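You operate a simulated robot arm through the tools that you are given. There is no shell and no other tool. Be economical: measure what you need, move in short steps, check, and stop when the job is done.

The job below is to be done with a simulated robot arm. You get a single attempt, and the scene is never put back.

## Task
Warm the extruder up and start it at speed 2.
Fine: The purge lever stays at TRAY. Extruder switch on, heat on. Press START only once the band and head displays show 180 or more.
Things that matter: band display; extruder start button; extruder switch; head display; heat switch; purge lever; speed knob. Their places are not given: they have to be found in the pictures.

The check looks at the end state, three seconds after you hand in, the way a careful person would. Anything else that was tipped, shoved, dropped, spilled or broken makes it a failure.

## Robot
A 6-joint arm with a two-finger parallel gripper, fixed in place. Base frame: the origin is at the foot of the arm, x ahead of it, y to its left, z up. Readings come in mm, rad, newtons and seconds.
With the tool pointing down near the work surface it reaches from about 100 to 580 mm from the base axis. Its first joint turns from -1.152 to 1.152 rad. Payload 2.7 kg.
The tool frame sits at the grasp point between the pads (the TCP): z along the fingers, y along the line on which they close. The tips reach 23 mm beyond it. Largest opening 94 mm; finger width 38, thickness 10; the body of the gripper, 54 by 96 mm, starts 39 mm behind the TCP.
Orientation is told as [roll, pitch, yaw] about the base's x, y, z axes, in that order, counted from this pose: with the fingers straight down and closing along the base's y, the tool's x points along the base's -x, its y along +y and its z along -z.

## Interface
- The arm moves only by the tool send_rows. Its arguments are lists of equal length, an entry for each row: "offset": the shift along the base's x, y, z in units of 30 mm (1.0 is 30 mm), a list of three; "delta_rot": the turn, a rotation vector about the base's x, y, z in units of 5 degrees (1.0 is 5 degrees), a list of three; "gripper": the opening, from 0 (shut) to 1 (fully open). In form: {"offset": [[tx, ty, tz], ...], "delta_rot": [[wx, wy, wz], ...], "gripper": [gripper, ...]}. A call has 1 to 8 rows; each row shifts and turns the commanded pose from where the row before left it. A call with a number of a shift or a turn outside -1 to 1 is refused whole. Rows are played at 5 a second. More than 50 mm and 0.15 rad between two rows, or a gripper value outside its range, and nothing of the call is played. Where a pose cannot be reached the arm comes as near as it can. A force on the tool above 40 N (or 10 N above the force at the start of the call, whichever is more), or a blocked arm, ends the call early, and 0.2 s more pass. The fingers move at their own pace (about 45 mm/s each) and stop on an object; they squeeze with about 41 N. The grip force told is the motor's: it shows also when the fingers shut on nothing. Time passes only in rows, and 0.2 s behind the last, so rows that do not move let the fingers close. It gives the time, the measured TCP pose, the force on the tool (base axes), the opening and the grip force at its end, in the units of the frame above (readings bear some noise), with the torque about the TCP (base axes, N m) and any sound that the robot's microphone picked up.
- Cameras (640 x 400 px; columns grow to the right, rows downward): "scene" is fixed at [55.2, -426.5, 1400.3]; the picture's right is [0.91, -0.41, 0.00], its down [-0.28, -0.61, -0.74] and it looks along [0.31, 0.67, -0.67] (base axes); focal length 310 px, centre (320, 200). "wrist" rides on the gripper at [86, 16, -74] in the tool frame; the picture's right is [-0.18, 0.98, 0.00], its down [-0.58, -0.11, -0.81] and it looks along [-0.79, -0.15, 0.59] (tool axes); focal length 243 px, centre (320, 200).
- get_image(camera): a new picture of that camera. The clock stands still meanwhile.
- pixel_to_xyz(camera, pixels): for up to 12 pixels [column, row] of the newest picture of that camera ("zoom" is the newest enlarged one), the place [x, y, z] in the base frame of the surface seen there, good to about 3 mm, but the place of the scene camera against the robot may be out by one fixed shift of up to 12 mm in any direction. The clock stands still meanwhile.
- enlarge(camera, box): a new picture of the part [left, top, right, bottom] of that camera's present view, enlarged. The clock stands still meanwhile.
- sign_off(): hands the job in; it is judged then, once.

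Go step by step. Measure first, check grasps and placings, and put right what went wrong. The budget is 80 turns and 38 pictures, counting those below and the enlarged ones. Unless the task says otherwise, let go and move clear before handing in, and close with one line.

The tools are called after ">>>" by a JSON object that holds its "method" and its "body". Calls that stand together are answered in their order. send_rows: Moves the arm, as the interface text tells. Its arguments: {"type":"object","properties":{"offset":{"type":"array"},"delta_rot":{"type":"array"},"gripper":{"type":"array"}},"required":["offset","delta_rot","gripper"]} The other tools are called the same way: get_image (camera) takes a picture; pixel_to_xyz (camera, pixels) gives the place of the surface under pixels of a picture; enlarge (camera, box) takes an enlarged picture of a part of a camera's view; sign_off () hands the job in.

At the start:

```text
time: 0.0
eef_pos: [341.9, 109.6, 907.0]
tool_rot: [0.001, 0.0, 0.001]
ft_force: [0.7, -1.1, -0.3]
torque: [-0.01, 0.03, 0.0]
opening: 94.0
gripper_force: 0.0
```

scene: 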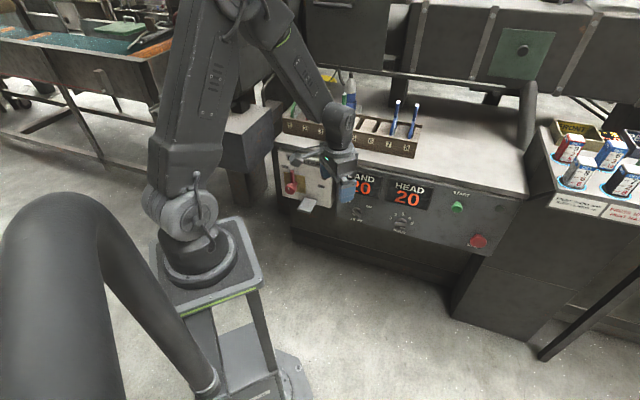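
wrist: 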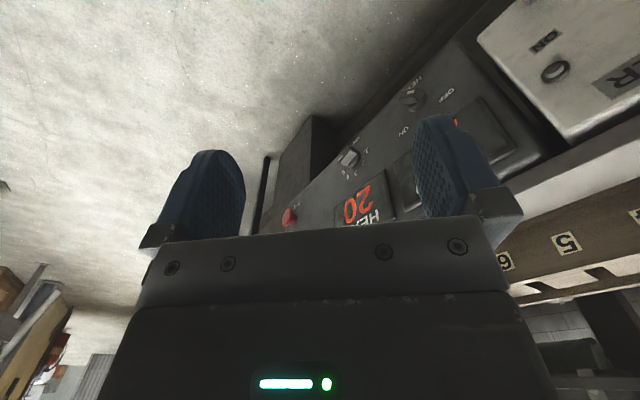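

The scene shows a panel with BAND 20 / HEAD 20 displays near (380,190), START green at (457,207), red stop at (478,241), and a white box with a switch at (300,185). I'll enlarge this panel.

>>> {"method": "enlarge", "body": {"camera": "scene", "box": [260, 110, 420, 260]}}

>>> {"method": "enlarge", "body": {"camera": "scene", "box": [340, 160, 500, 260]}}

>>> {"method": "enlarge", "body": {"camera": "wrist", "box": [260, 0, 640, 240]}}

```text
2.67 times, centred on (340, 185) of scene
```

zoom: 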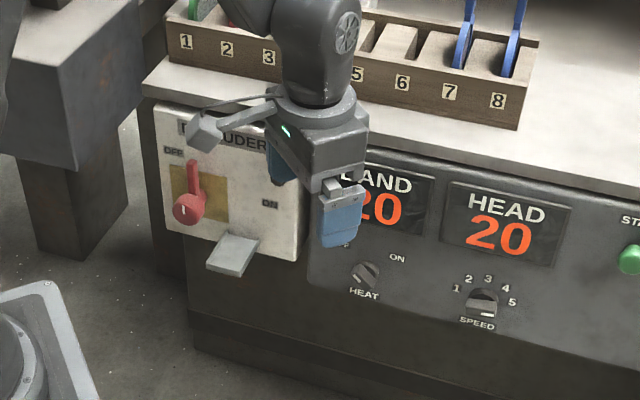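

```text
4.00 times, centred on (420, 210) of scene
```

zoom: 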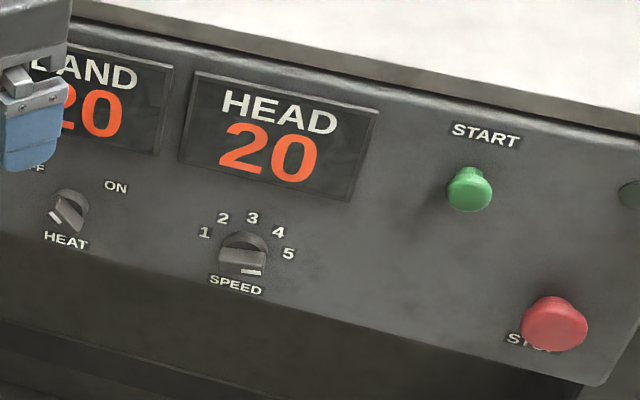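

```text
1.67 times, centred on (450, 120) of wrist
```

zoom: 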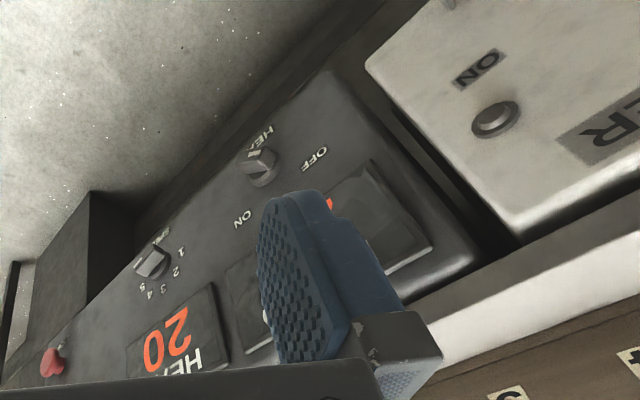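

The panel shows the HEAT knob at about (357,213), SPEED (401,224), START (457,207) and the EXTRUDER switch (291,188). I'll measure these and several panel points for the plane.

>>> {"method": "pixel_to_xyz", "body": {"camera": "scene", "pixels": [[290.5, 188.7], [292.4, 173], [321.2, 186.5], [283, 192], [307, 205], [357, 213], [400.7, 223.7], [457.5, 207], [440, 210], [415, 228], [372.5, 217.5], [445, 190]]}}

>>> {"method": "pixel_to_xyz", "body": {"camera": "wrist", "pixels": [[555, 70], [545, 40], [412, 100], [350, 157], [289, 215], [450, 95], [380, 130], [610, 60], [545, 110], [340, 175], [365, 150]]}}

>>> {"method": "get_image", "body": {"camera": "scene"}}

```text
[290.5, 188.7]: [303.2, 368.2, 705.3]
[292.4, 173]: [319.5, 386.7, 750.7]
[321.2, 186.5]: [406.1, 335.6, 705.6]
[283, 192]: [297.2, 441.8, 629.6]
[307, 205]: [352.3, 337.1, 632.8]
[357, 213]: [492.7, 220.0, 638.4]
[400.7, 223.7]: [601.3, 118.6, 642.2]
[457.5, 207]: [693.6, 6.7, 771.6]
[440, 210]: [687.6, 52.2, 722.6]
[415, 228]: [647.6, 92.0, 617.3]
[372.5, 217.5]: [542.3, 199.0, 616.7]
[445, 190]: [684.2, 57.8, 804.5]
```

```text
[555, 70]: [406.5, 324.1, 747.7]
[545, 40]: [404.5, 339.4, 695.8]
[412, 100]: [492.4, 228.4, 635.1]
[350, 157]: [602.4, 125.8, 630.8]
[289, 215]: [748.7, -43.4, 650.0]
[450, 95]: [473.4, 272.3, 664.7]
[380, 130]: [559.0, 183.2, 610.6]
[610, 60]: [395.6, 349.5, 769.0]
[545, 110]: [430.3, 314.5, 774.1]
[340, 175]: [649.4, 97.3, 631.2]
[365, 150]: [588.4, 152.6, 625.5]
```

```text
32 pictures are left
```

scene: 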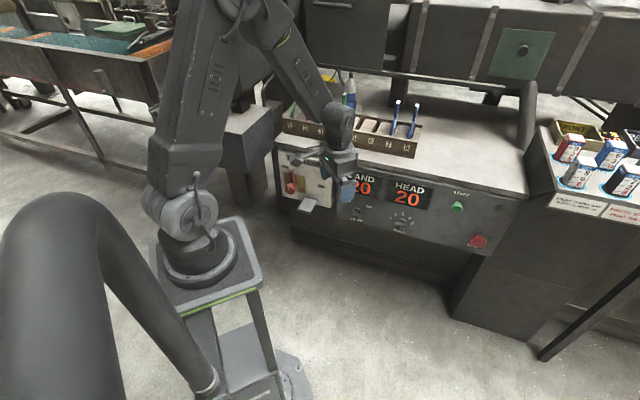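

The panel is a vertical face at x+y≈742 mm, turned 45°, so the tool must point along (0.71, 0.71, 0). I'll first yaw 45° in place, then start pitching.

>>> {"method": "send_rows", "body": {"offset": [[0, 0, 0], [0, 0, 0], [0, 0, 0], [0, 0, 0], [0, 0, 0], [0, 0, 0], [0, 0, 0], [0, 0, 0]], "delta_rot": [[0, 0, 1], [0, 0, 1], [0, 0, 1], [0, 0, 1], [0, 0, 1], [0, 0, 1], [0, 0, 1], [0, 0, 1]], "gripper": [1, 1, 1, 1, 1, 1, 1, 1]}}

>>> {"method": "send_rows", "body": {"offset": [[0, 0, 0], [0, 0, 0], [0, 0, 0], [0, 0, 0], [0, 0, 0], [0, 0, 0], [0, 0, 0]], "delta_rot": [[0, 0, 1], [1, -1, 0], [1, -1, 0], [1, -1, 0], [1, -1, 0], [1, -1, 0], [1, -1, 0]], "gripper": [1, 1, 1, 1, 1, 1, 1]}}

>>> {"method": "get_image", "body": {"camera": "wrist"}}

```text
time: 1.8
eef_pos: [342.2, 110.8, 907.2]
tool_rot: [0.001, 0.001, 0.701]
ft_force: [-0.3, -0.3, 0.7]
torque: [-0.02, 0.02, -0.02]
opening: 93.8
gripper_force: 0.0
```

```text
time: 3.4
eef_pos: [342.2, 110.9, 907.8]
tool_rot: [0.0, -0.741, 0.784]
ft_force: [0.5, 0.9, -0.5]
torque: [0.01, 0.03, 0.04]
opening: 94.1
gripper_force: 0.0
```

```text
31 pictures are left
```

wrist: 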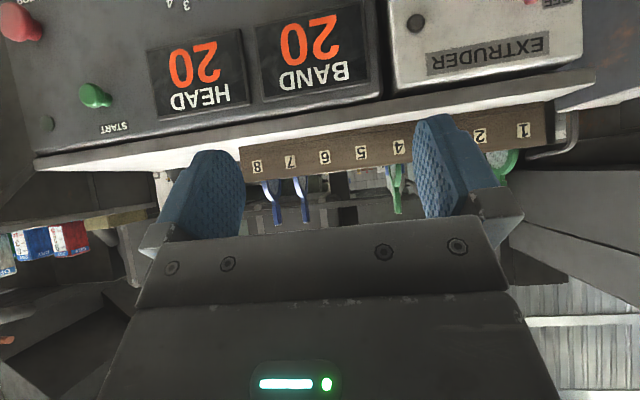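

The view is good: the wrist now shows both displays, START and the EXTRUDER box upside down. I'll finish pitching while descending about 150 mm.

>>> {"method": "send_rows", "body": {"offset": [[0, 0, -1], [0, 0, -1], [0, 0, -1], [0, 0, -1], [0, 0, -1], [0, 0, 0], [0, 0, 0]], "delta_rot": [[1, -1, 0], [1, -1, 0], [1, -1, 0], [1, -1, 0], [1, -1, 0], [1, -1, 0], [0.72, -0.72, 0]], "gripper": [1, 1, 1, 1, 1, 1, 1]}}

>>> {"method": "get_image", "body": {"camera": "wrist"}}

>>> {"method": "get_image", "body": {"camera": "scene"}}

```text
time: 5.0
eef_pos: [461.9, 81.7, 829.9]
tool_rot: [1.694, -1.565, -0.906]
ft_force: [-0.2, -0.5, 0.6]
torque: [0.01, 0.01, -0.01]
opening: 94.2
gripper_force: 0.0
out of reach, approached as far as the arm can: row 2, 3, 4, 5, 6, 7
```

```text
30 pictures are left
```

wrist: 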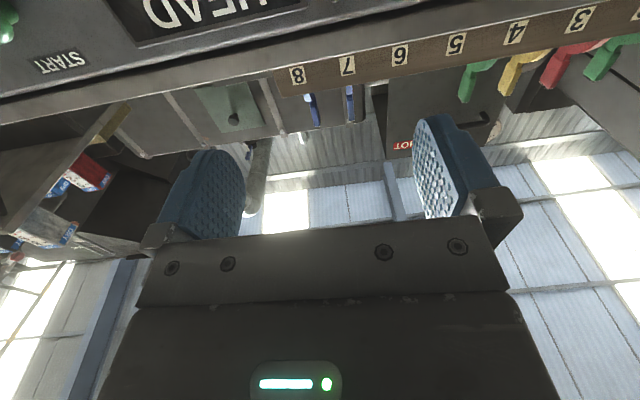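

```text
29 pictures are left
```

scene: 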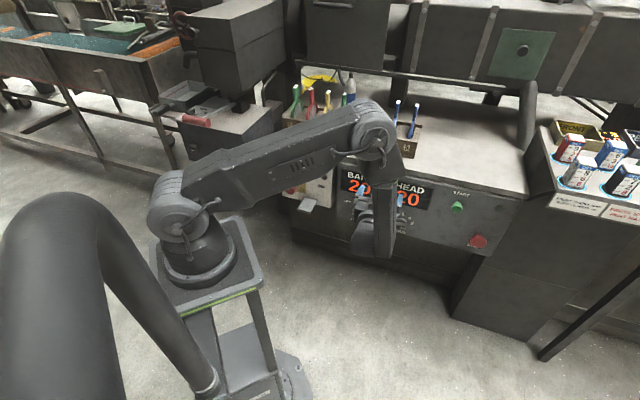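

The tool is now horizontal at (462,82,830), and the extruder box at (300,185) in the scene is clear of the arm. I'll enlarge it, and the red lever and purge area.

>>> {"method": "enlarge", "body": {"camera": "scene", "box": [265, 140, 345, 220]}}

>>> {"method": "pixel_to_xyz", "body": {"camera": "zoom", "pixels": [[250, 200], [250, 170], [250, 240], [300, 200], [350, 200], [200, 150], [350, 280], [360, 330], [330, 345]]}}

```text
5.00 times, centred on (305, 180) of scene
```

zoom: 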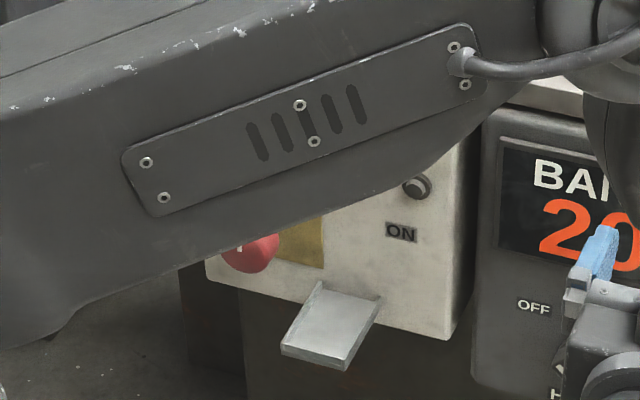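

```text
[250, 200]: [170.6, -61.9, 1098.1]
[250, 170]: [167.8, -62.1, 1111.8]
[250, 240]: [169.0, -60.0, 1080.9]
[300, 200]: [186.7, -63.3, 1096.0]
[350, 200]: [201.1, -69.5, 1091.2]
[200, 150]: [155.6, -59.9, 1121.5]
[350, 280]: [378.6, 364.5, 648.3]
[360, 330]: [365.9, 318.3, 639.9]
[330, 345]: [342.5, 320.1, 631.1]
```

The arm hides the lever in this view, so I'll tilt the tool back up and look from the left with the wrist camera. First I'll check where the commanded pose stands.

>>> {"method": "send_rows", "body": {"offset": [[0, 0, 0], [0, 0, 0], [0, 0, 0], [0, 0, 0], [0, 0, 0], [0, 0, 0], [0, 0, 0]], "delta_rot": [[-1, 1, 0], [-1, 1, 0], [-1, 1, 0], [-1, 1, 0], [-1, 1, 0], [-1, 1, 0], [-0.72, 0.72, 0]], "gripper": [1, 1, 1, 1, 1, 1, 1]}}

```text
time: 6.6
eef_pos: [462.5, 83.5, 829.7]
tool_rot: [-0.003, -0.739, 0.786]
ft_force: [0.4, -0.2, 0.5]
torque: [0.01, 0.0, 0.02]
opening: 94.0
gripper_force: 0.0
```

The commanded pose follows the reached pose. Next I'll move to about (240,220,830) to look at the extruder box.

>>> {"method": "send_rows", "body": {"offset": [[-0.925, 0.57, 0], [-0.925, 0.57, 0], [-0.925, 0.57, 0], [-0.925, 0.57, 0], [-0.925, 0.57, 0], [-0.925, 0.57, 0], [-0.925, 0.57, 0], [-0.925, 0.57, 0]], "delta_rot": [[0, 0, 0], [0, 0, 0], [0, 0, 0], [0, 0, 0], [0, 0, 0], [0, 0, 0], [0, 0, 0], [0, 0, 0]], "gripper": [1, 1, 1, 1, 1, 1, 1, 1]}}

>>> {"method": "get_image", "body": {"camera": "wrist"}}

```text
time: 8.4
eef_pos: [277.9, 219.5, 878.0]
tool_rot: [0.017, -0.737, 0.781]
ft_force: [0.0, -0.3, -0.4]
torque: [-0.01, 0.03, 0.03]
opening: 93.8
gripper_force: 0.0
out of reach, approached as far as the arm can: row 5, 6, 7, 8
```

```text
27 pictures are left
```

wrist: 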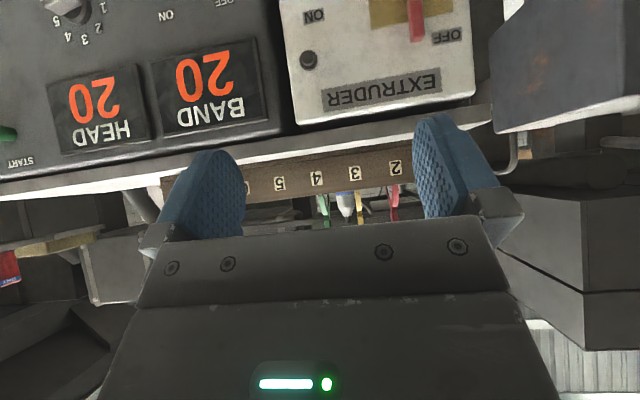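

The box is at the top of the picture and partly cut off. I'll tilt back about 25° to bring it into view.

>>> {"method": "send_rows", "body": {"offset": [[0, 0, 0], [0, 0, 0], [0, 0, 0], [0, 0, 0]], "delta_rot": [[-1, 1, 0], [-1, 1, 0], [-1, 1, 0], [-1, 1, 0]], "gripper": [1, 1, 1, 1]}}

>>> {"method": "enlarge", "body": {"camera": "wrist", "box": [0, 0, 560, 240]}}

```text
time: 9.4
eef_pos: [255.4, 205.1, 866.0]
tool_rot: [0.043, -0.378, 0.782]
ft_force: [0.7, -0.2, 0.2]
torque: [0.01, 0.01, 0.0]
opening: 94.0
gripper_force: 0.1
out of reach, approached as far as the arm can: row 3, 4
```

```text
1.14 times, centred on (280, 120) of wrist
```

zoom: 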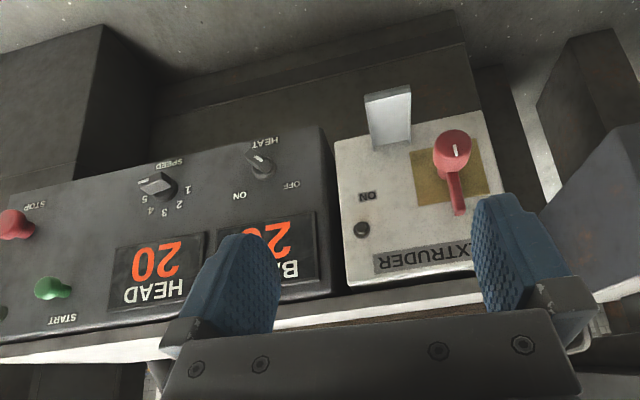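

>>> {"method": "enlarge", "body": {"camera": "wrist", "box": [270, 50, 450, 250]}}

>>> {"method": "enlarge", "body": {"camera": "wrist", "box": [80, 80, 300, 220]}}

>>> {"method": "pixel_to_xyz", "body": {"camera": "zoom", "pixels": [[330, 190], [160, 250]]}}

```text
2.00 times, centred on (360, 150) of wrist
```

zoom: 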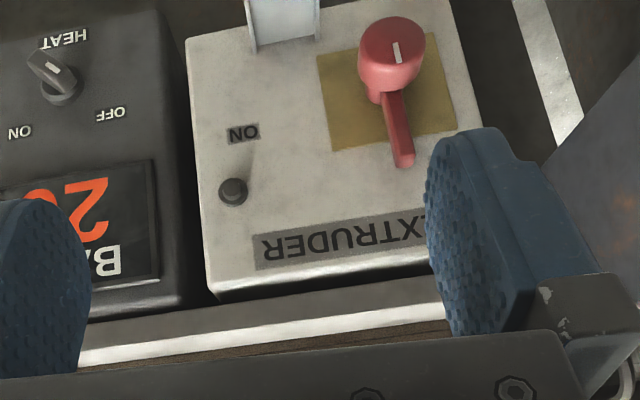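

```text
2.86 times, centred on (190, 150) of wrist
```

zoom: 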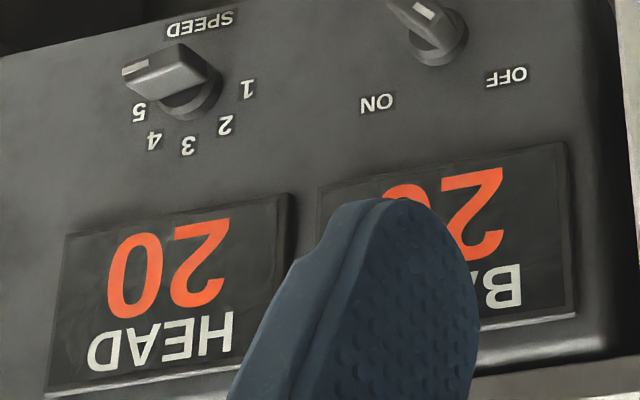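

```text
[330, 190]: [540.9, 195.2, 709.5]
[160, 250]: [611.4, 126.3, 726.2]
```

The switch is rotary: red hub at the pivot, with the handle pointing up at OFF and ON to its right. HEAT points at OFF. I need the SPEED pointer's angle more exactly.

>>> {"method": "enlarge", "body": {"camera": "scene", "box": [345, 195, 425, 245]}}

>>> {"method": "pixel_to_xyz", "body": {"camera": "zoom", "pixels": [[100, 150], [120, 130], [80, 80], [220, 120], [436, 230], [460, 245], [400, 225], [385, 150], [410, 115], [465, 110], [515, 140], [540, 185]]}}

>>> {"method": "enlarge", "body": {"camera": "scene", "box": [265, 140, 345, 220]}}

>>> {"method": "pixel_to_xyz", "body": {"camera": "zoom", "pixels": [[250, 250], [240, 240], [250, 190], [255, 165], [260, 140], [245, 215]]}}

```text
8.00 times, centred on (385, 220) of scene
```

zoom: 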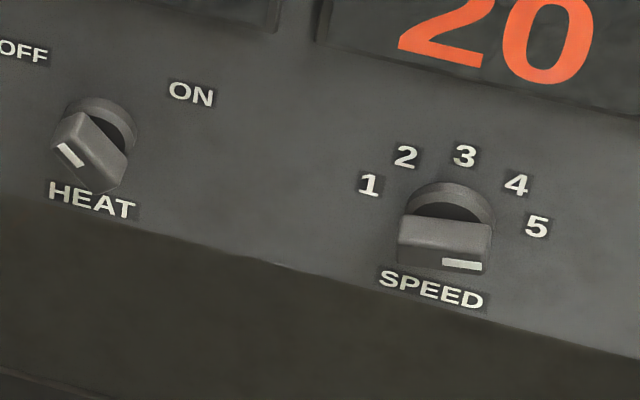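

```text
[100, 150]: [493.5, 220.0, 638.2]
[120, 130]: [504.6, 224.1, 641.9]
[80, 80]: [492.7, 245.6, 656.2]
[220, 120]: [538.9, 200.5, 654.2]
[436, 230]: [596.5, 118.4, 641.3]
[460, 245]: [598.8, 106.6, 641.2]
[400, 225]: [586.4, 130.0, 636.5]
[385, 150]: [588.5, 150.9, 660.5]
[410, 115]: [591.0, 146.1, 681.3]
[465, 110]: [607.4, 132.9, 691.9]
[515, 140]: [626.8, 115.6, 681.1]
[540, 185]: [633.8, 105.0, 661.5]
```

```text
5.00 times, centred on (305, 180) of scene
```

zoom: 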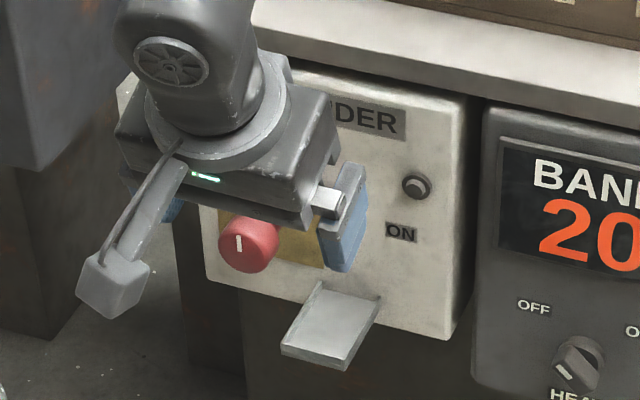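

```text
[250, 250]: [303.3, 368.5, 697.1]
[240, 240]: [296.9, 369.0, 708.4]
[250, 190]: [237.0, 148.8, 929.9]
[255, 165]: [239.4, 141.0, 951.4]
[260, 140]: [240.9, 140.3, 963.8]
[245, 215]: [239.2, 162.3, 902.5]
```

SPEED's pointer is at 5 and HEAT's at OFF. I'll take a fresh wrist picture and measure the control centres accurately from it.

>>> {"method": "get_image", "body": {"camera": "wrist"}}

>>> {"method": "pixel_to_xyz", "body": {"camera": "wrist", "pixels": [[398, 126], [398, 133], [402, 180], [400, 160], [321, 173], [380, 160], [340, 145], [236, 136], [230, 143], [143, 165], [135, 161], [50, 253]]}}

>>> {"method": "pixel_to_xyz", "body": {"camera": "wrist", "pixels": [[138, 188], [215, 180], [190, 190], [260, 165], [209, 171], [258, 162], [177, 167], [169, 179], [156, 186], [144, 184], [138, 174]]}}

```text
21 pictures are left
```

wrist: 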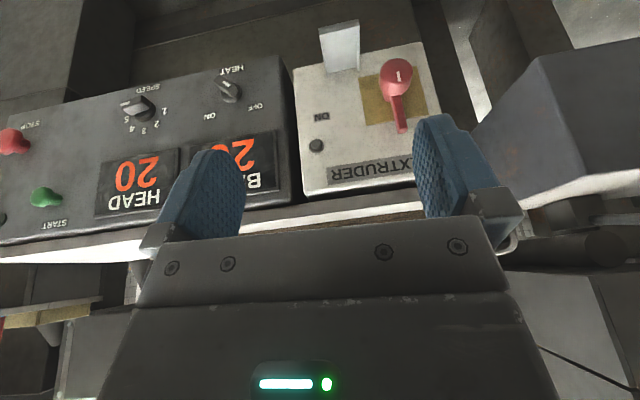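

```text
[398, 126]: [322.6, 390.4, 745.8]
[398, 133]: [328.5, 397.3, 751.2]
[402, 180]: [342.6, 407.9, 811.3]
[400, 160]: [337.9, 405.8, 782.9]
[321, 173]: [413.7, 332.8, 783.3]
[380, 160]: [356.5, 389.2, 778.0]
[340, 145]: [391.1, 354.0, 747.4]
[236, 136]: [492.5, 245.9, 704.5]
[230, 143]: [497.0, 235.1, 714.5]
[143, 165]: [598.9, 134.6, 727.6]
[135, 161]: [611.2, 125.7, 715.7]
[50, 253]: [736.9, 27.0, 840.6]
```

```text
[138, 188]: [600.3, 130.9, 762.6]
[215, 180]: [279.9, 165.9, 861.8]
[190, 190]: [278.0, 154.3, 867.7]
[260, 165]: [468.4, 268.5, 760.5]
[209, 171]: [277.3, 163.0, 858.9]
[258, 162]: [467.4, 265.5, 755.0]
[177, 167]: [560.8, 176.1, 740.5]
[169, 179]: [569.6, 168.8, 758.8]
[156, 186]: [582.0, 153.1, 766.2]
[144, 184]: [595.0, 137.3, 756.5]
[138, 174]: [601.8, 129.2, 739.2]
```

Correct pixels are now visible: hub (396,75), handle tip (402,128), HEAT (230,91), SPEED (140,107), START (45,196). I'll measure these.

>>> {"method": "pixel_to_xyz", "body": {"camera": "wrist", "pixels": [[397, 75], [402, 128], [396, 100], [230, 95], [224, 88], [135, 102], [146, 112], [42, 195], [320, 117], [200, 95], [100, 120], [340, 60]]}}

>>> {"method": "pixel_to_xyz", "body": {"camera": "wrist", "pixels": [[164, 112], [155, 125], [144, 129], [132, 127], [125, 119], [208, 115], [255, 107], [320, 30], [355, 25], [325, 70], [360, 65], [380, 122]]}}

```text
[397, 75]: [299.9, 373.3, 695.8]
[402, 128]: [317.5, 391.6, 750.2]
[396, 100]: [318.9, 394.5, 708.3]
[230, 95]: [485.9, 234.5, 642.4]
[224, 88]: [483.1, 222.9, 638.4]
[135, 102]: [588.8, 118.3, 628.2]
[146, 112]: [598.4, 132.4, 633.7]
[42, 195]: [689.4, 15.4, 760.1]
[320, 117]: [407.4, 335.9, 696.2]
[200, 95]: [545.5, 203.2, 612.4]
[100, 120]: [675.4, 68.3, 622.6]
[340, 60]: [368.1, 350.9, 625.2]
```

```text
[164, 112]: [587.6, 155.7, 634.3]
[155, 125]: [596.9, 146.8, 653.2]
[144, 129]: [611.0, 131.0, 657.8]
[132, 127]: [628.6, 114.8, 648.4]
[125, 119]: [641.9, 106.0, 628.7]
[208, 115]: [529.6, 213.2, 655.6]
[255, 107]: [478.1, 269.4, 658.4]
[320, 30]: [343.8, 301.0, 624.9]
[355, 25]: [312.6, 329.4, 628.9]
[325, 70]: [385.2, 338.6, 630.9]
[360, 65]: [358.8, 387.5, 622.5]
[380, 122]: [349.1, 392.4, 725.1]
```

Using the corrected pixels, the hub is at s≈−52, d≈476, z≈697 (s along the panel, d out along its normal). The handle tip is at z≈750, SPEED at s≈341, z≈620, and HEAT at s≈186, z≈632. I'll bring the tool level in front of the red handle.

>>> {"method": "send_rows", "body": {"offset": [[0.08, 0.6, -0.2], [0.08, 0.6, -0.2], [0.08, 0.6, -0.2], [0.08, 0.6, -0.2], [0.08, 0.6, -0.2], [0.08, 0.6, -0.2], [0.08, 0.6, -0.2], [0.08, 0.6, -0.2]], "delta_rot": [[1, -1, 0], [1, -1, 0], [1, -1, 0], [1, -1, 0], [1, -1, 0], [1, -1, 0], [1, -1, 0], [1, -1, 0]], "gripper": [0.5, 0.5, 0.5, 0.5, 0.5, 0.5, 0.5, 0.5]}}

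```text
time: 11.2
eef_pos: [308.4, 349.3, 870.5]
tool_rot: [0.241, -1.183, 0.665]
ft_force: [0.3, 1.1, -0.1]
torque: [0.0, 0.01, 0.04]
opening: 47.0
gripper_force: 0.1
out of reach, approached as far as the arm can: row 1, 2, 5, 6, 7, 8
```

The tool is 21° short of level, at (308,349,870). I'll descend before finishing the rotation and see what can be reached.

>>> {"method": "send_rows", "body": {"offset": [[-0.2, -0.2, -1], [-0.1, -0.1, -1], [0, 0, -1]], "delta_rot": [[0, 0, 0], [0, 0, 0], [0, 0, 0]], "gripper": [0.5, 0.5, 0.5]}}

```text
time: 12.0
eef_pos: [338.2, 367.6, 829.5]
tool_rot: [0.227, -1.198, 0.675]
ft_force: [-24.5, -27.6, 25.1]
torque: [0.26, -1.2, -1.13]
opening: 45.5
gripper_force: 0.0
out of reach, approached as far as the arm can: row 1, 2, 3
stopped in row 3: the force on the tool passed its limit at 119 N (the readings are from after the stop); the commanded pose is now the measured one
```

The fallback pushed the fingertips onto the table edge, with 119 N before it stopped. I'll back straight out to the last free pose and check for damage.

>>> {"method": "send_rows", "body": {"offset": [[-0.3, -0.2, 0.4], [-0.4, -0.3, 0.6], [-0.3, -0.2, 0.5]], "delta_rot": [[0, 0, 0], [0, 0, 0], [0, 0, 0]], "gripper": [0.5, 0.5, 0.5]}}

>>> {"method": "get_image", "body": {"camera": "scene"}}

```text
time: 12.8
eef_pos: [309.2, 348.9, 874.4]
tool_rot: [0.248, -1.19, 0.654]
ft_force: [0.0, -0.5, -0.2]
torque: [0.02, 0.03, 0.01]
opening: 47.1
gripper_force: 0.0
```

```text
20 pictures are left
```

scene: 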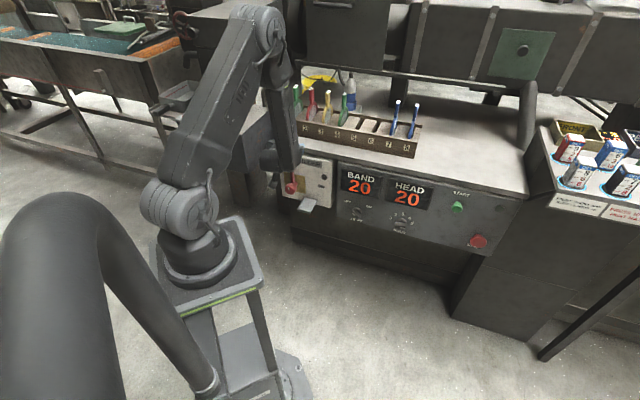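

Nothing on the bench has moved. To understand the reach limit, I'll measure shoulder, elbow and wrist positions in this picture.

>>> {"method": "pixel_to_xyz", "body": {"camera": "scene", "pixels": [[160, 213], [205, 210], [268, 25], [283, 55], [285, 110], [290, 160], [273, 160], [190, 260], [240, 265], [190, 240]]}}

>>> {"method": "enlarge", "body": {"camera": "scene", "box": [130, 0, 340, 230]}}

```text
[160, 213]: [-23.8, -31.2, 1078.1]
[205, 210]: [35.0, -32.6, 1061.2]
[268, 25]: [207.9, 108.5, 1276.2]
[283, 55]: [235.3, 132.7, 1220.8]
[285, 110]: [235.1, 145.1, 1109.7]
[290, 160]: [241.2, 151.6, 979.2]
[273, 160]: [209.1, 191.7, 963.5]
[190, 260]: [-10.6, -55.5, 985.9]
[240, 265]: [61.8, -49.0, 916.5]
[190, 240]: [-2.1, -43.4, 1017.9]
```

```text
1.74 times, centred on (235, 115) of scene
```

zoom: 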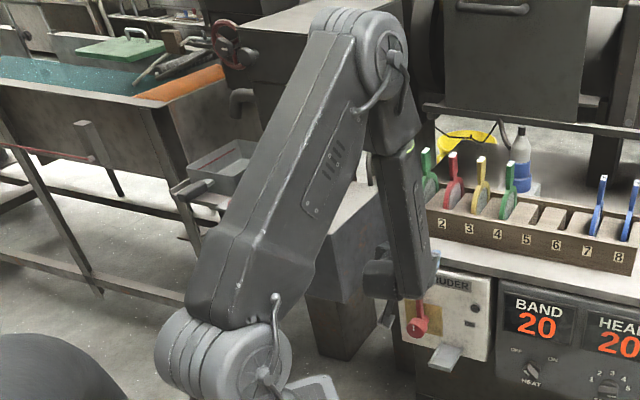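

The shoulder is at z≈1070 with two links of about 315 mm, so levelling the tool high and close to the base is what fails. I'll point the tool down, drop lower, and level it there.

>>> {"method": "send_rows", "body": {"offset": [[-0.3, -0.16, 0], [-0.3, -0.16, 0], [-0.3, -0.16, 0], [-0.3, -0.16, 0], [-0.3, -0.16, 0], [-0.3, -0.16, 0], [-0.3, 0, 0]], "delta_rot": [[-1, 1, 0], [-1, 1, 0], [-1, 1, 0], [-1, 1, 0], [-1, 1, 0], [-1, 1, 0], [0, 0, 0]], "gripper": [0.5, 0.5, 0.5, 0.5, 0.5, 0.5, 0.5]}}

>>> {"method": "send_rows", "body": {"offset": [[0, 0, -1], [0, 0, -1], [0, 0, -1], [0, 0, -1], [0, 0, -1]], "delta_rot": [[0, 0, 0], [0, 0, 0], [0, 0, 0], [0, 0, 0], [0, 0, 0]], "gripper": [0.5, 0.5, 0.5, 0.5, 0.5]}}

```text
time: 14.4
eef_pos: [241.0, 317.7, 869.8]
tool_rot: [0.168, -0.511, 0.74]
ft_force: [0.0, 0.4, -0.2]
torque: [-0.03, 0.02, -0.05]
opening: 46.9
gripper_force: 0.0
out of reach, approached as far as the arm can: row 6
```

```text
time: 15.6
eef_pos: [241.3, 320.4, 719.7]
tool_rot: [0.169, -0.511, 0.74]
ft_force: [0.6, 0.6, -0.5]
torque: [0.03, -0.04, 0.0]
opening: 46.9
gripper_force: 0.0
```

Now at z=720 with the tool 30° out from vertical and no reach trouble. I'll correct the tilt error and pitch up to level here.

>>> {"method": "send_rows", "body": {"offset": [[0, 0, 0], [0, 0, 0], [0.1, 0.1, 0.1], [0.1, 0.1, 0.1], [0.1, 0.1, 0.1], [0.1, 0.1, 0.1], [0.1, 0.1, 0.1]], "delta_rot": [[-0.62, -0.57, -0.47], [-0.62, -0.57, -0.47], [0.91, -0.996, 0], [0.91, -0.996, 0], [0.91, -0.996, 0], [0.91, -0.996, 0], [0.91, -0.996, 0]], "gripper": [0.4, 0.4, 0.4, 0.4, 0.4, 0.4, 0.4]}}

>>> {"method": "send_rows", "body": {"offset": [[0.1, 0.1, 0.1], [0.1, 0.1, 0.1], [0.1, 0.1, 0.1], [0.1, 0.1, 0.1], [0, 0, 0]], "delta_rot": [[0.91, -0.996, 0], [0.91, -0.996, 0], [0.91, -0.996, 0], [0.91, -0.996, 0], [0, 0, 0.52]], "gripper": [0.4, 0.4, 0.4, 0.4, 0.4]}}

>>> {"method": "get_image", "body": {"camera": "wrist"}}

```text
time: 17.2
eef_pos: [320.5, 353.1, 756.5]
tool_rot: [0.245, -1.081, 0.651]
ft_force: [-0.8, -0.1, -0.5]
torque: [-0.01, 0.0, 0.03]
opening: 37.6
gripper_force: 0.0
out of reach, approached as far as the arm can: row 1, 2, 3, 4, 5, 6, 7
```

```text
time: 17.6
eef_pos: [324.1, 358.5, 758.0]
tool_rot: [0.317, -1.172, 0.592]
ft_force: [-6.2, -15.4, 14.4]
torque: [0.27, 0.05, 0.32]
opening: 36.3
gripper_force: 0.0
out of reach, approached as far as the arm can: row 1, 2
stopped in row 2: the force on the tool passed its limit at 70 N (the readings are from after the stop); the commanded pose is now the measured one
```

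```text
18 pictures are left
```

wrist: 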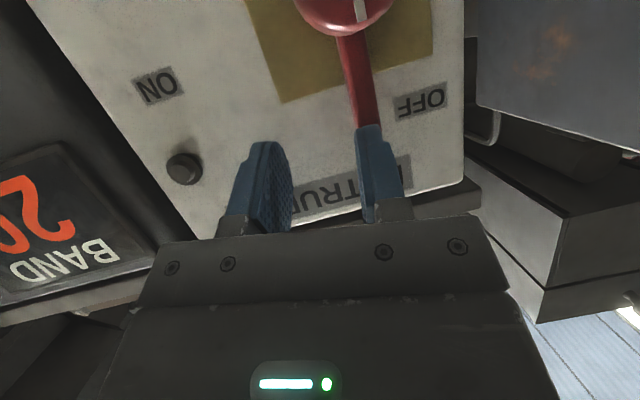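

The left finger met the front of the red handle, which is still at OFF, and joint 1 seems to be at its limit on this left side. I'll back off to the right, then turn the tool's azimuth left to about 72° so the wrist stays in reach.

>>> {"method": "send_rows", "body": {"offset": [[-0.3, -1, 0.2], [-0.2, -0.8, 0], [0, 0, 0], [0, 0, 0], [0, 0, 0], [0, 0, 0]], "delta_rot": [[0, 0, 0], [0, 0, 0], [0, 0, 1], [0, 0, 1], [0, 0, 1], [0, 0, 1]], "gripper": [0.4, 0.2, 0, 0, 0, 0]}}

```text
time: 19.0
eef_pos: [327.2, 319.6, 769.9]
tool_rot: [0.312, -1.17, 0.948]
ft_force: [0.3, 0.7, -0.2]
torque: [0.03, 0.01, 0.0]
opening: 0.2
gripper_force: 41.6
out of reach, approached as far as the arm can: row 1, 2
```

The gripper is shut and the tool points at azimuth 74°, 22° down. I'll move to a spot in front and left of the handle first.

>>> {"method": "send_rows", "body": {"offset": [[-0.75, 0.6, 0], [-0.75, 0.6, 0]], "delta_rot": [[0, 0, 0], [0, 0, 0]], "gripper": [0, 0]}}

>>> {"method": "get_image", "body": {"camera": "wrist"}}

```text
time: 19.6
eef_pos: [283.2, 354.8, 772.3]
tool_rot: [0.313, -1.172, 0.944]
ft_force: [-0.9, 0.3, -0.5]
torque: [-0.01, 0.03, -0.02]
opening: 0.2
gripper_force: 41.2
```

```text
17 pictures are left
```

wrist: 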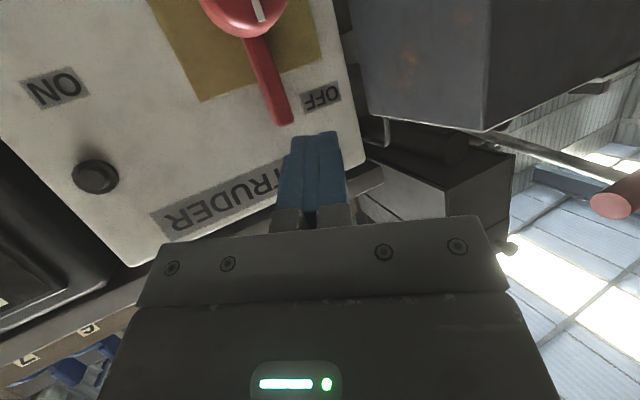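

The handle is clearly visible with its tip at (282,120), and the fingers are to its left. I'll measure the handle, plate edge and neighbouring block.

>>> {"method": "pixel_to_xyz", "body": {"camera": "wrist", "pixels": [[283, 118], [274, 90], [262, 60], [290, 115], [322, 98], [358, 160], [350, 110], [484, 128], [365, 60], [240, 15], [300, 70]]}}

```text
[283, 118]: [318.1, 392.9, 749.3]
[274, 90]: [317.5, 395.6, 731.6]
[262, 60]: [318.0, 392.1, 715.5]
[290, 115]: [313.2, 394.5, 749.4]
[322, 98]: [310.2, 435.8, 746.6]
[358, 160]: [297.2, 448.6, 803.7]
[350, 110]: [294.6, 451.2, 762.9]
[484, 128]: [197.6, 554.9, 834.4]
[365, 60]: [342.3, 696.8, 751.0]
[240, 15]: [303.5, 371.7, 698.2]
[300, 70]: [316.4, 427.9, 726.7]
```

The handle front is at d≈503 with its left edge at s≈−58, and the plate is at d≈527. I'll insert the finger left of the handle, 9 mm short of the plate.

>>> {"method": "send_rows", "body": {"offset": [[0.285, 0.83, -0.4], [0.285, 0.83, -0.4]], "delta_rot": [[0, 0, 0], [0, 0, 0]], "gripper": [0, 0]}}

```text
time: 20.3
eef_pos: [296.6, 403.5, 748.0]
tool_rot: [0.324, -1.172, 0.936]
ft_force: [-5.1, -15.7, 9.7]
torque: [0.37, -0.22, -0.15]
opening: 0.0
gripper_force: 40.7
stopped in row 2: the force on the tool passed its limit at 50 N (the readings are from after the stop); the commanded pose is now the measured one
```

The finger corner touched the plate. I'll retreat 6 mm and sweep right to swing the handle over.

>>> {"method": "send_rows", "body": {"offset": [[-0.14, -0.14, 0.04], [0.236, -0.236, 0.03], [0.354, -0.354, 0.07], [0.354, -0.354, 0], [0.33, -0.33, -0.2]], "delta_rot": [[0, 0, 0], [0, 0, 0], [0, 0, 0], [0, 0, 0], [0, 0, 0]], "gripper": [0, 0, 0, 0, 0]}}

>>> {"method": "get_image", "body": {"camera": "wrist"}}

```text
time: 21.5
eef_pos: [331.9, 362.0, 746.3]
tool_rot: [0.323, -1.172, 0.937]
ft_force: [-0.8, 0.0, 1.0]
torque: [0.0, -0.02, -0.01]
opening: 0.0
gripper_force: 41.3
```

```text
16 pictures are left
```

wrist: 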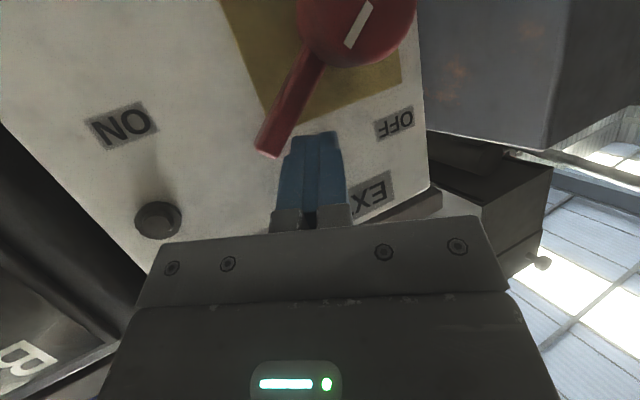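

The handle has swung about 45° with negligible force. I'll continue right and down.

>>> {"method": "send_rows", "body": {"offset": [[0.236, -0.236, -0.2], [0.19, -0.19, -0.25], [0.1, -0.1, -0.3]], "delta_rot": [[0, 0, 0], [0, 0, 0], [0, 0, 0]], "gripper": [0, 0, 0]}}

>>> {"method": "get_image", "body": {"camera": "wrist"}}

```text
time: 22.3
eef_pos: [348.7, 347.3, 722.5]
tool_rot: [0.324, -1.172, 0.938]
ft_force: [0.0, -0.9, 0.0]
torque: [-0.01, 0.02, 0.0]
opening: 0.2
gripper_force: 41.3
```

```text
15 pictures are left
```

wrist: 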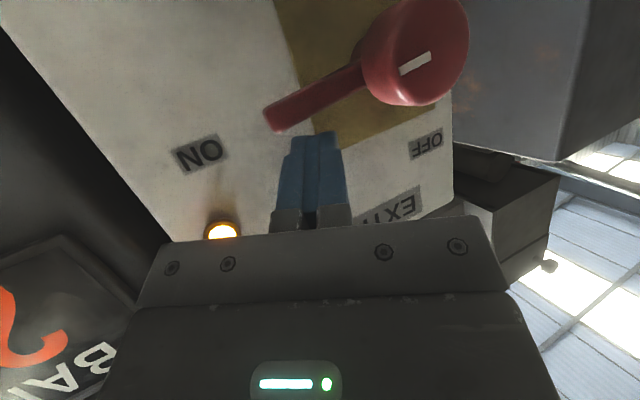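

The lamp at (222,230) is lit and the handle lies level toward ON, so the extruder switch is on. I'll retreat and move right toward HEAT while swinging the azimuth back.

>>> {"method": "send_rows", "body": {"offset": [[-0.26, -0.9, 0.37], [-0.26, -0.9, 0.37], [0.61, -0.63, 0], [0.61, -0.63, 0], [0.61, -0.63, 0], [0.61, -0.63, -0.5], [0.61, -0.63, -0.8], [0.61, -0.63, -0.8]], "delta_rot": [[0, 0, 0], [0, 0, 0], [0, 0, -1], [0, 0, -1], [0, 0, -1], [0, 0, -1], [0, 0, -1], [0, 0, -0.75]], "gripper": [0, 0, 0, 0.6, 0.6, 0.6, 0.6, 0.6]}}

```text
time: 24.1
eef_pos: [441.2, 177.3, 680.9]
tool_rot: [0.323, -1.172, 0.434]
ft_force: [-0.5, -0.2, 0.3]
torque: [-0.01, 0.03, -0.02]
opening: 56.5
gripper_force: 0.1
```

Now at (441,177,681), facing the panel. I'll level the tool exactly to the panel normal.

>>> {"method": "send_rows", "body": {"offset": [[0, 0, 0], [0, 0, 0], [0, 0, 0], [0, 0, 0], [0, 0, 0], [0, 0, 0], [0, 0, 0], [0, 0, 0]], "delta_rot": [[-0.325, -0.15, -0.853], [-0.325, -0.15, -0.853], [-0.325, -0.15, -0.853], [-0.325, -0.15, -0.853], [0.48, -1, 0], [0.48, -1, 0], [0.48, -1, 0], [0.48, -1, 0]], "gripper": [0.6, 0.6, 0.6, 0.6, 0.6, 0.6, 0.6, 0.6]}}

>>> {"method": "send_rows", "body": {"offset": [[0, 0, 0], [0, 0, 0], [0, 0, 0], [0, 0, 0], [0, 0, -0.8], [0, 0, -0.8]], "delta_rot": [[0, 0, 1], [0, 0, 1], [0, 0, 1], [0, 0, 1], [0, 0, 0], [0, 0, 0]], "gripper": [0.6, 0.6, 0.6, 0.6, 0.6, 0.6]}}

>>> {"method": "get_image", "body": {"camera": "wrist"}}

```text
time: 25.8
eef_pos: [519.9, 176.9, 681.7]
tool_rot: [0.592, -1.47, -0.037]
ft_force: [-11.4, -5.0, 7.5]
torque: [0.43, -0.24, 0.54]
opening: 57.6
gripper_force: 1.7
out of reach, approached as far as the arm can: row 1, 2, 3, 4, 5, 6, 7, 8
stopped in row 8: the force on the tool passed its limit at 49 N (the readings are from after the stop); the commanded pose is now the measured one
```

```text
time: 27.2
eef_pos: [520.9, 177.6, 632.5]
tool_rot: [0.567, -1.469, 0.334]
ft_force: [-0.2, -0.5, 1.0]
torque: [0.02, 0.03, 0.01]
opening: 56.1
gripper_force: 0.0
```

```text
14 pictures are left
```

wrist: 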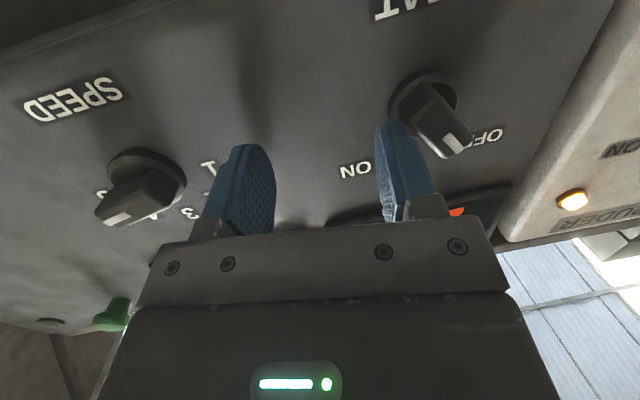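

The arm again drifted when out of reach and brushed the panel; the limit is wrist flexion close in. It now sits nearly square to the panel, in reach, between HEAT (430,115) and SPEED (145,190). I'll measure both knobs.

>>> {"method": "pixel_to_xyz", "body": {"camera": "wrist", "pixels": [[452, 145], [440, 130], [425, 120], [435, 100], [425, 80], [356, 171], [490, 135], [118, 215], [140, 195], [145, 175], [170, 200], [300, 120]]}}

>>> {"method": "enlarge", "body": {"camera": "wrist", "box": [340, 40, 520, 180]}}

```text
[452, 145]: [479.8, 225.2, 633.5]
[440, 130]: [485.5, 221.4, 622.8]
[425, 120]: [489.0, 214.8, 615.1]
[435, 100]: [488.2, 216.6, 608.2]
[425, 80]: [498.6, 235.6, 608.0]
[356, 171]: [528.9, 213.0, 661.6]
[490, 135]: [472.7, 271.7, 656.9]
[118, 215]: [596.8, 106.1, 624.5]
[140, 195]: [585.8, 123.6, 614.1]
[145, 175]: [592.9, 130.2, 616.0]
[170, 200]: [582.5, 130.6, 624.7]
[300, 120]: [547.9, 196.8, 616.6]
```

```text
2.86 times, centred on (430, 110) of wrist
```

zoom: 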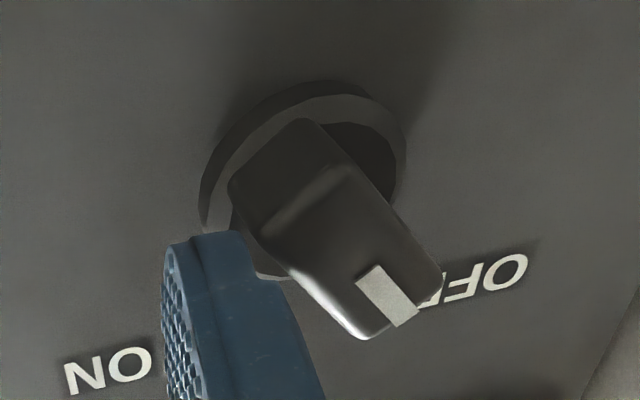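

HEAT's bar is centred at s≈187, z≈621 with its end at d≈498, and SPEED's at s≈338, z≈618. I'll shut the fingers, back out with a slight downward tilt, and watch for reach trouble.

>>> {"method": "send_rows", "body": {"offset": [[0, 0, 0], [-0.3, -0.3, 0.1], [-0.35, -0.35, 0.1], [-0.35, -0.35, 0]], "delta_rot": [[0, 0, 0], [-0.78, 0.62, 0], [-1, 0.8, 0], [-1, 0.8, 0]], "gripper": [0, 0, 0, 0]}}

```text
time: 28.2
eef_pos: [489.6, 147.1, 640.7]
tool_rot: [0.137, -1.17, 0.757]
ft_force: [0.1, 1.1, -0.2]
torque: [0.02, -0.01, -0.02]
opening: 0.1
gripper_force: 34.9
```

Clean retreat to (490,147,641). Next I'll move sideways to the left of the HEAT knob.

>>> {"method": "send_rows", "body": {"offset": [[-0.683, 0.683, 0], [-0.683, 0.683, 0], [-0.683, 0.683, -0.15]], "delta_rot": [[0, 0, 0], [0, 0, 0], [0, 0, 0]], "gripper": [0, 0, 0]}}

>>> {"method": "get_image", "body": {"camera": "wrist"}}

```text
time: 29.0
eef_pos: [430.5, 209.8, 635.8]
tool_rot: [0.153, -1.17, 0.742]
ft_force: [0.1, -0.8, 0.8]
torque: [0.0, -0.01, 0.0]
opening: 0.1
gripper_force: 41.1
```

```text
12 pictures are left
```

wrist: 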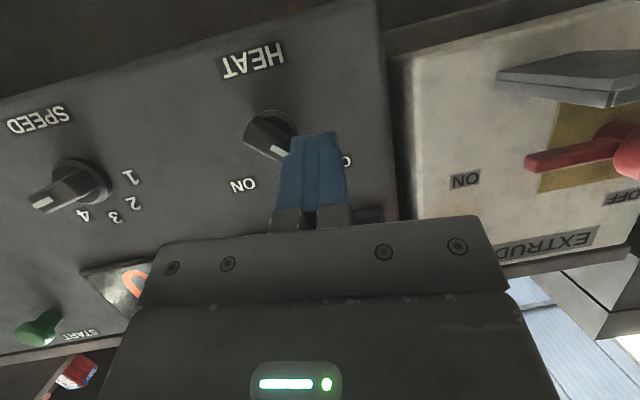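

The fingertip sits just left of HEAT's pointer end, and the extruder handle at right is level at ON. I'll go straight in.

>>> {"method": "send_rows", "body": {"offset": [[0.42, 0.48, 0], [0.42, 0.48, -0.05]], "delta_rot": [[0, 0, 0], [0, 0, 0]], "gripper": [0, 0]}}

```text
time: 29.6
eef_pos: [454.0, 236.7, 634.9]
tool_rot: [0.138, -1.169, 0.752]
ft_force: [-0.1, -0.1, -0.6]
torque: [0.0, 0.02, -0.01]
opening: 0.0
gripper_force: 41.0
```

No contact yet. Now I'll push right and up along the arc to turn HEAT to ON.

>>> {"method": "send_rows", "body": {"offset": [[0.22, -0.22, 0.15], [0.22, -0.22, 0.25], [0.212, -0.212, 0.27], [0.1, -0.1, 0]], "delta_rot": [[0, 0, 0], [0, 0, 0], [0, 0, 0], [0, 0, 0]], "gripper": [0, 0, 0, 0]}}

>>> {"method": "enlarge", "body": {"camera": "wrist", "box": [160, 0, 480, 200]}}

```text
time: 30.4
eef_pos: [465.6, 225.9, 648.7]
tool_rot: [0.15, -1.168, 0.765]
ft_force: [-1.8, 5.0, 2.2]
torque: [0.14, 0.07, 0.09]
opening: 0.2
gripper_force: 40.8
stopped in row 3: the force on the tool passed its limit at 50 N (the readings are from after the stop); the commanded pose is now the measured one
```

```text
2.00 times, centred on (320, 100) of wrist
```

zoom: 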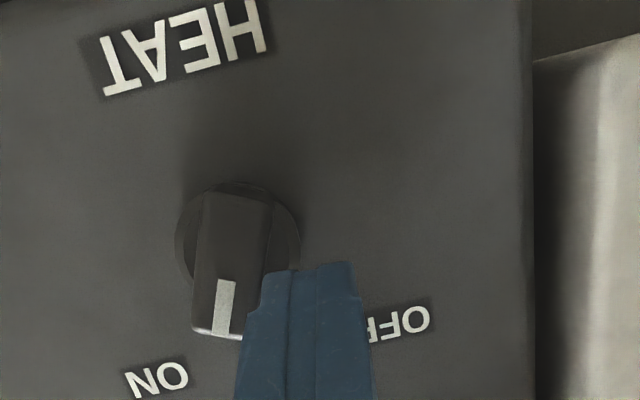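

The pointer has swung past upright towards ON, then 50 N stopped the push, so it may be at its stop. I'll look at the scene to see the pointer and the displays.

>>> {"method": "enlarge", "body": {"camera": "scene", "box": [335, 160, 435, 240]}}

```text
5.00 times, centred on (385, 200) of scene
```

zoom: 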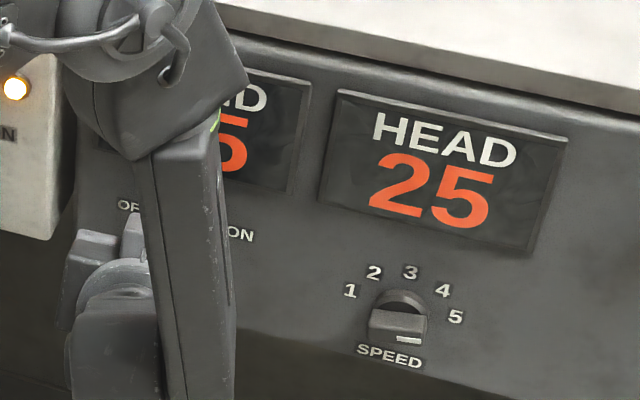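

The displays read 25 and rising, so HEAT is on. I'll retreat and travel to the right of SPEED while turning the azimuth to about 32° to ease reach.

>>> {"method": "send_rows", "body": {"offset": [[-0.15, 0.12, 0], [-0.43, -0.54, 0.29], [-0.43, -0.54, 0.29], [0.75, -0.75, 0], [0.75, -0.75, -0.3], [0.75, -0.75, -0.4], [0.75, -0.75, -0.4], [0.75, -0.75, -0.4]], "delta_rot": [[0, 0, 0], [0, 0, 0], [0, 0, 0], [0, 0, 0], [0, 0, -1], [0, 0, -1], [0, 0, -1], [0, 0, -1]], "gripper": [0, 0, 0, 0, 0, 0, 0, 0]}}

```text
time: 32.2
eef_pos: [546.1, 82.8, 619.7]
tool_rot: [0.149, -1.167, 0.41]
ft_force: [0.0, -0.2, 0.0]
torque: [0.04, 0.02, 0.02]
opening: 0.0
gripper_force: 41.3
```

At (546,83,620), still clear. I'll shift 24 mm right and look before going in.

>>> {"method": "send_rows", "body": {"offset": [[0.566, -0.566, -0.2]], "delta_rot": [[0, 0, 0]], "gripper": [0]}}

>>> {"method": "get_image", "body": {"camera": "wrist"}}

```text
time: 32.6
eef_pos: [565.5, 67.5, 612.9]
tool_rot: [0.15, -1.167, 0.414]
ft_force: [0.0, 0.5, 0.5]
torque: [0.03, 0.0, -0.01]
opening: 0.0
gripper_force: 41.0
```

```text
9 pictures are left
```

wrist: 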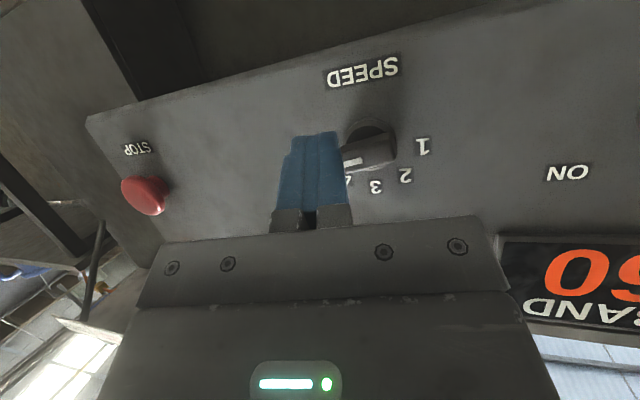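

SPEED's pointer end is at (352,160), just right of the finger in this upside-down view, and BAND reads about 60. I'll measure the bar and labels from here.

>>> {"method": "pixel_to_xyz", "body": {"camera": "wrist", "pixels": [[352, 160], [346, 163], [370, 155], [388, 160], [375, 165], [392, 148], [422, 146], [405, 176], [375, 187], [365, 122], [330, 110]]}}

>>> {"method": "enlarge", "body": {"camera": "wrist", "box": [260, 80, 460, 205]}}

```text
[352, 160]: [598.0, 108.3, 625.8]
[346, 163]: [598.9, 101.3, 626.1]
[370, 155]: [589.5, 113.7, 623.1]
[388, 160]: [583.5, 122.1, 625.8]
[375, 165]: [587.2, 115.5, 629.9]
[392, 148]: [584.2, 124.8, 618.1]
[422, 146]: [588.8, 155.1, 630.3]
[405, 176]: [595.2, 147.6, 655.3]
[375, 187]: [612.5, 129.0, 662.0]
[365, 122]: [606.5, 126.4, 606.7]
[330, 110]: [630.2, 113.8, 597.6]
```

```text
3.20 times, centred on (360, 142) of wrist
```

zoom: 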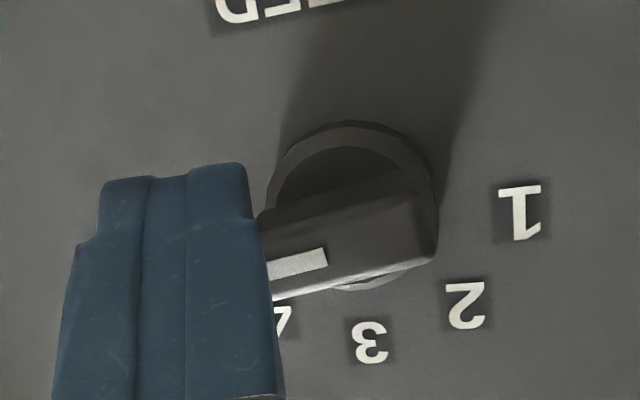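

The bar is centred near s=340, z=621, with 2's label at about 128°. I'll insert the finger below and right of the pointer end.

>>> {"method": "send_rows", "body": {"offset": [[0.1, -0.1, -0.3], [0.56, 0.33, -0.25], [0.56, 0.33, -0.25]], "delta_rot": [[0, 0, 0], [0, 0, 0], [0, 0, 0]], "gripper": [0, 0, 0]}}

```text
time: 33.4
eef_pos: [601.8, 82.9, 591.3]
tool_rot: [0.148, -1.168, 0.412]
ft_force: [0.4, -1.9, 0.0]
torque: [0.0, 0.01, -0.02]
opening: 0.0
gripper_force: 40.8
```

No contact. I'll lift the pointer end up and around.

>>> {"method": "send_rows", "body": {"offset": [[-0.165, 0.165, 0.13], [0, 0, 0.7], [0, 0, 0.53], [-0.024, 0.024, 0.4], [-0.094, 0.094, 0.4]], "delta_rot": [[0, 0, 0], [0, 0, 0], [0, 0, 0], [0, 0, 0], [0, 0, 0]], "gripper": [0, 0, 0, 0, 0]}}

>>> {"method": "enlarge", "body": {"camera": "wrist", "box": [220, 40, 480, 205]}}

```text
time: 34.6
eef_pos: [592.4, 92.1, 657.5]
tool_rot: [0.151, -1.168, 0.413]
ft_force: [-0.4, -0.4, 0.2]
torque: [0.0, -0.03, -0.01]
opening: 0.0
gripper_force: 41.1
```

```text
2.42 times, centred on (350, 122) of wrist
```

zoom: 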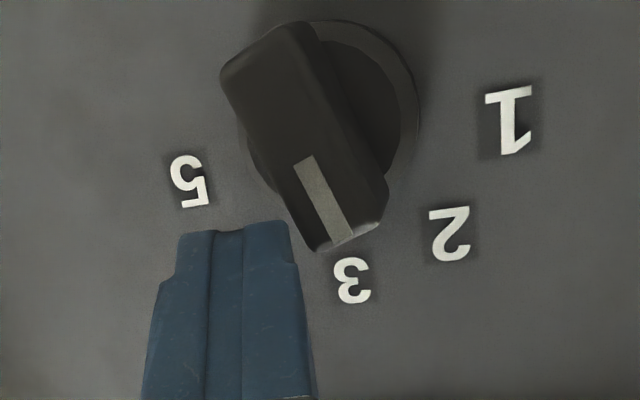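

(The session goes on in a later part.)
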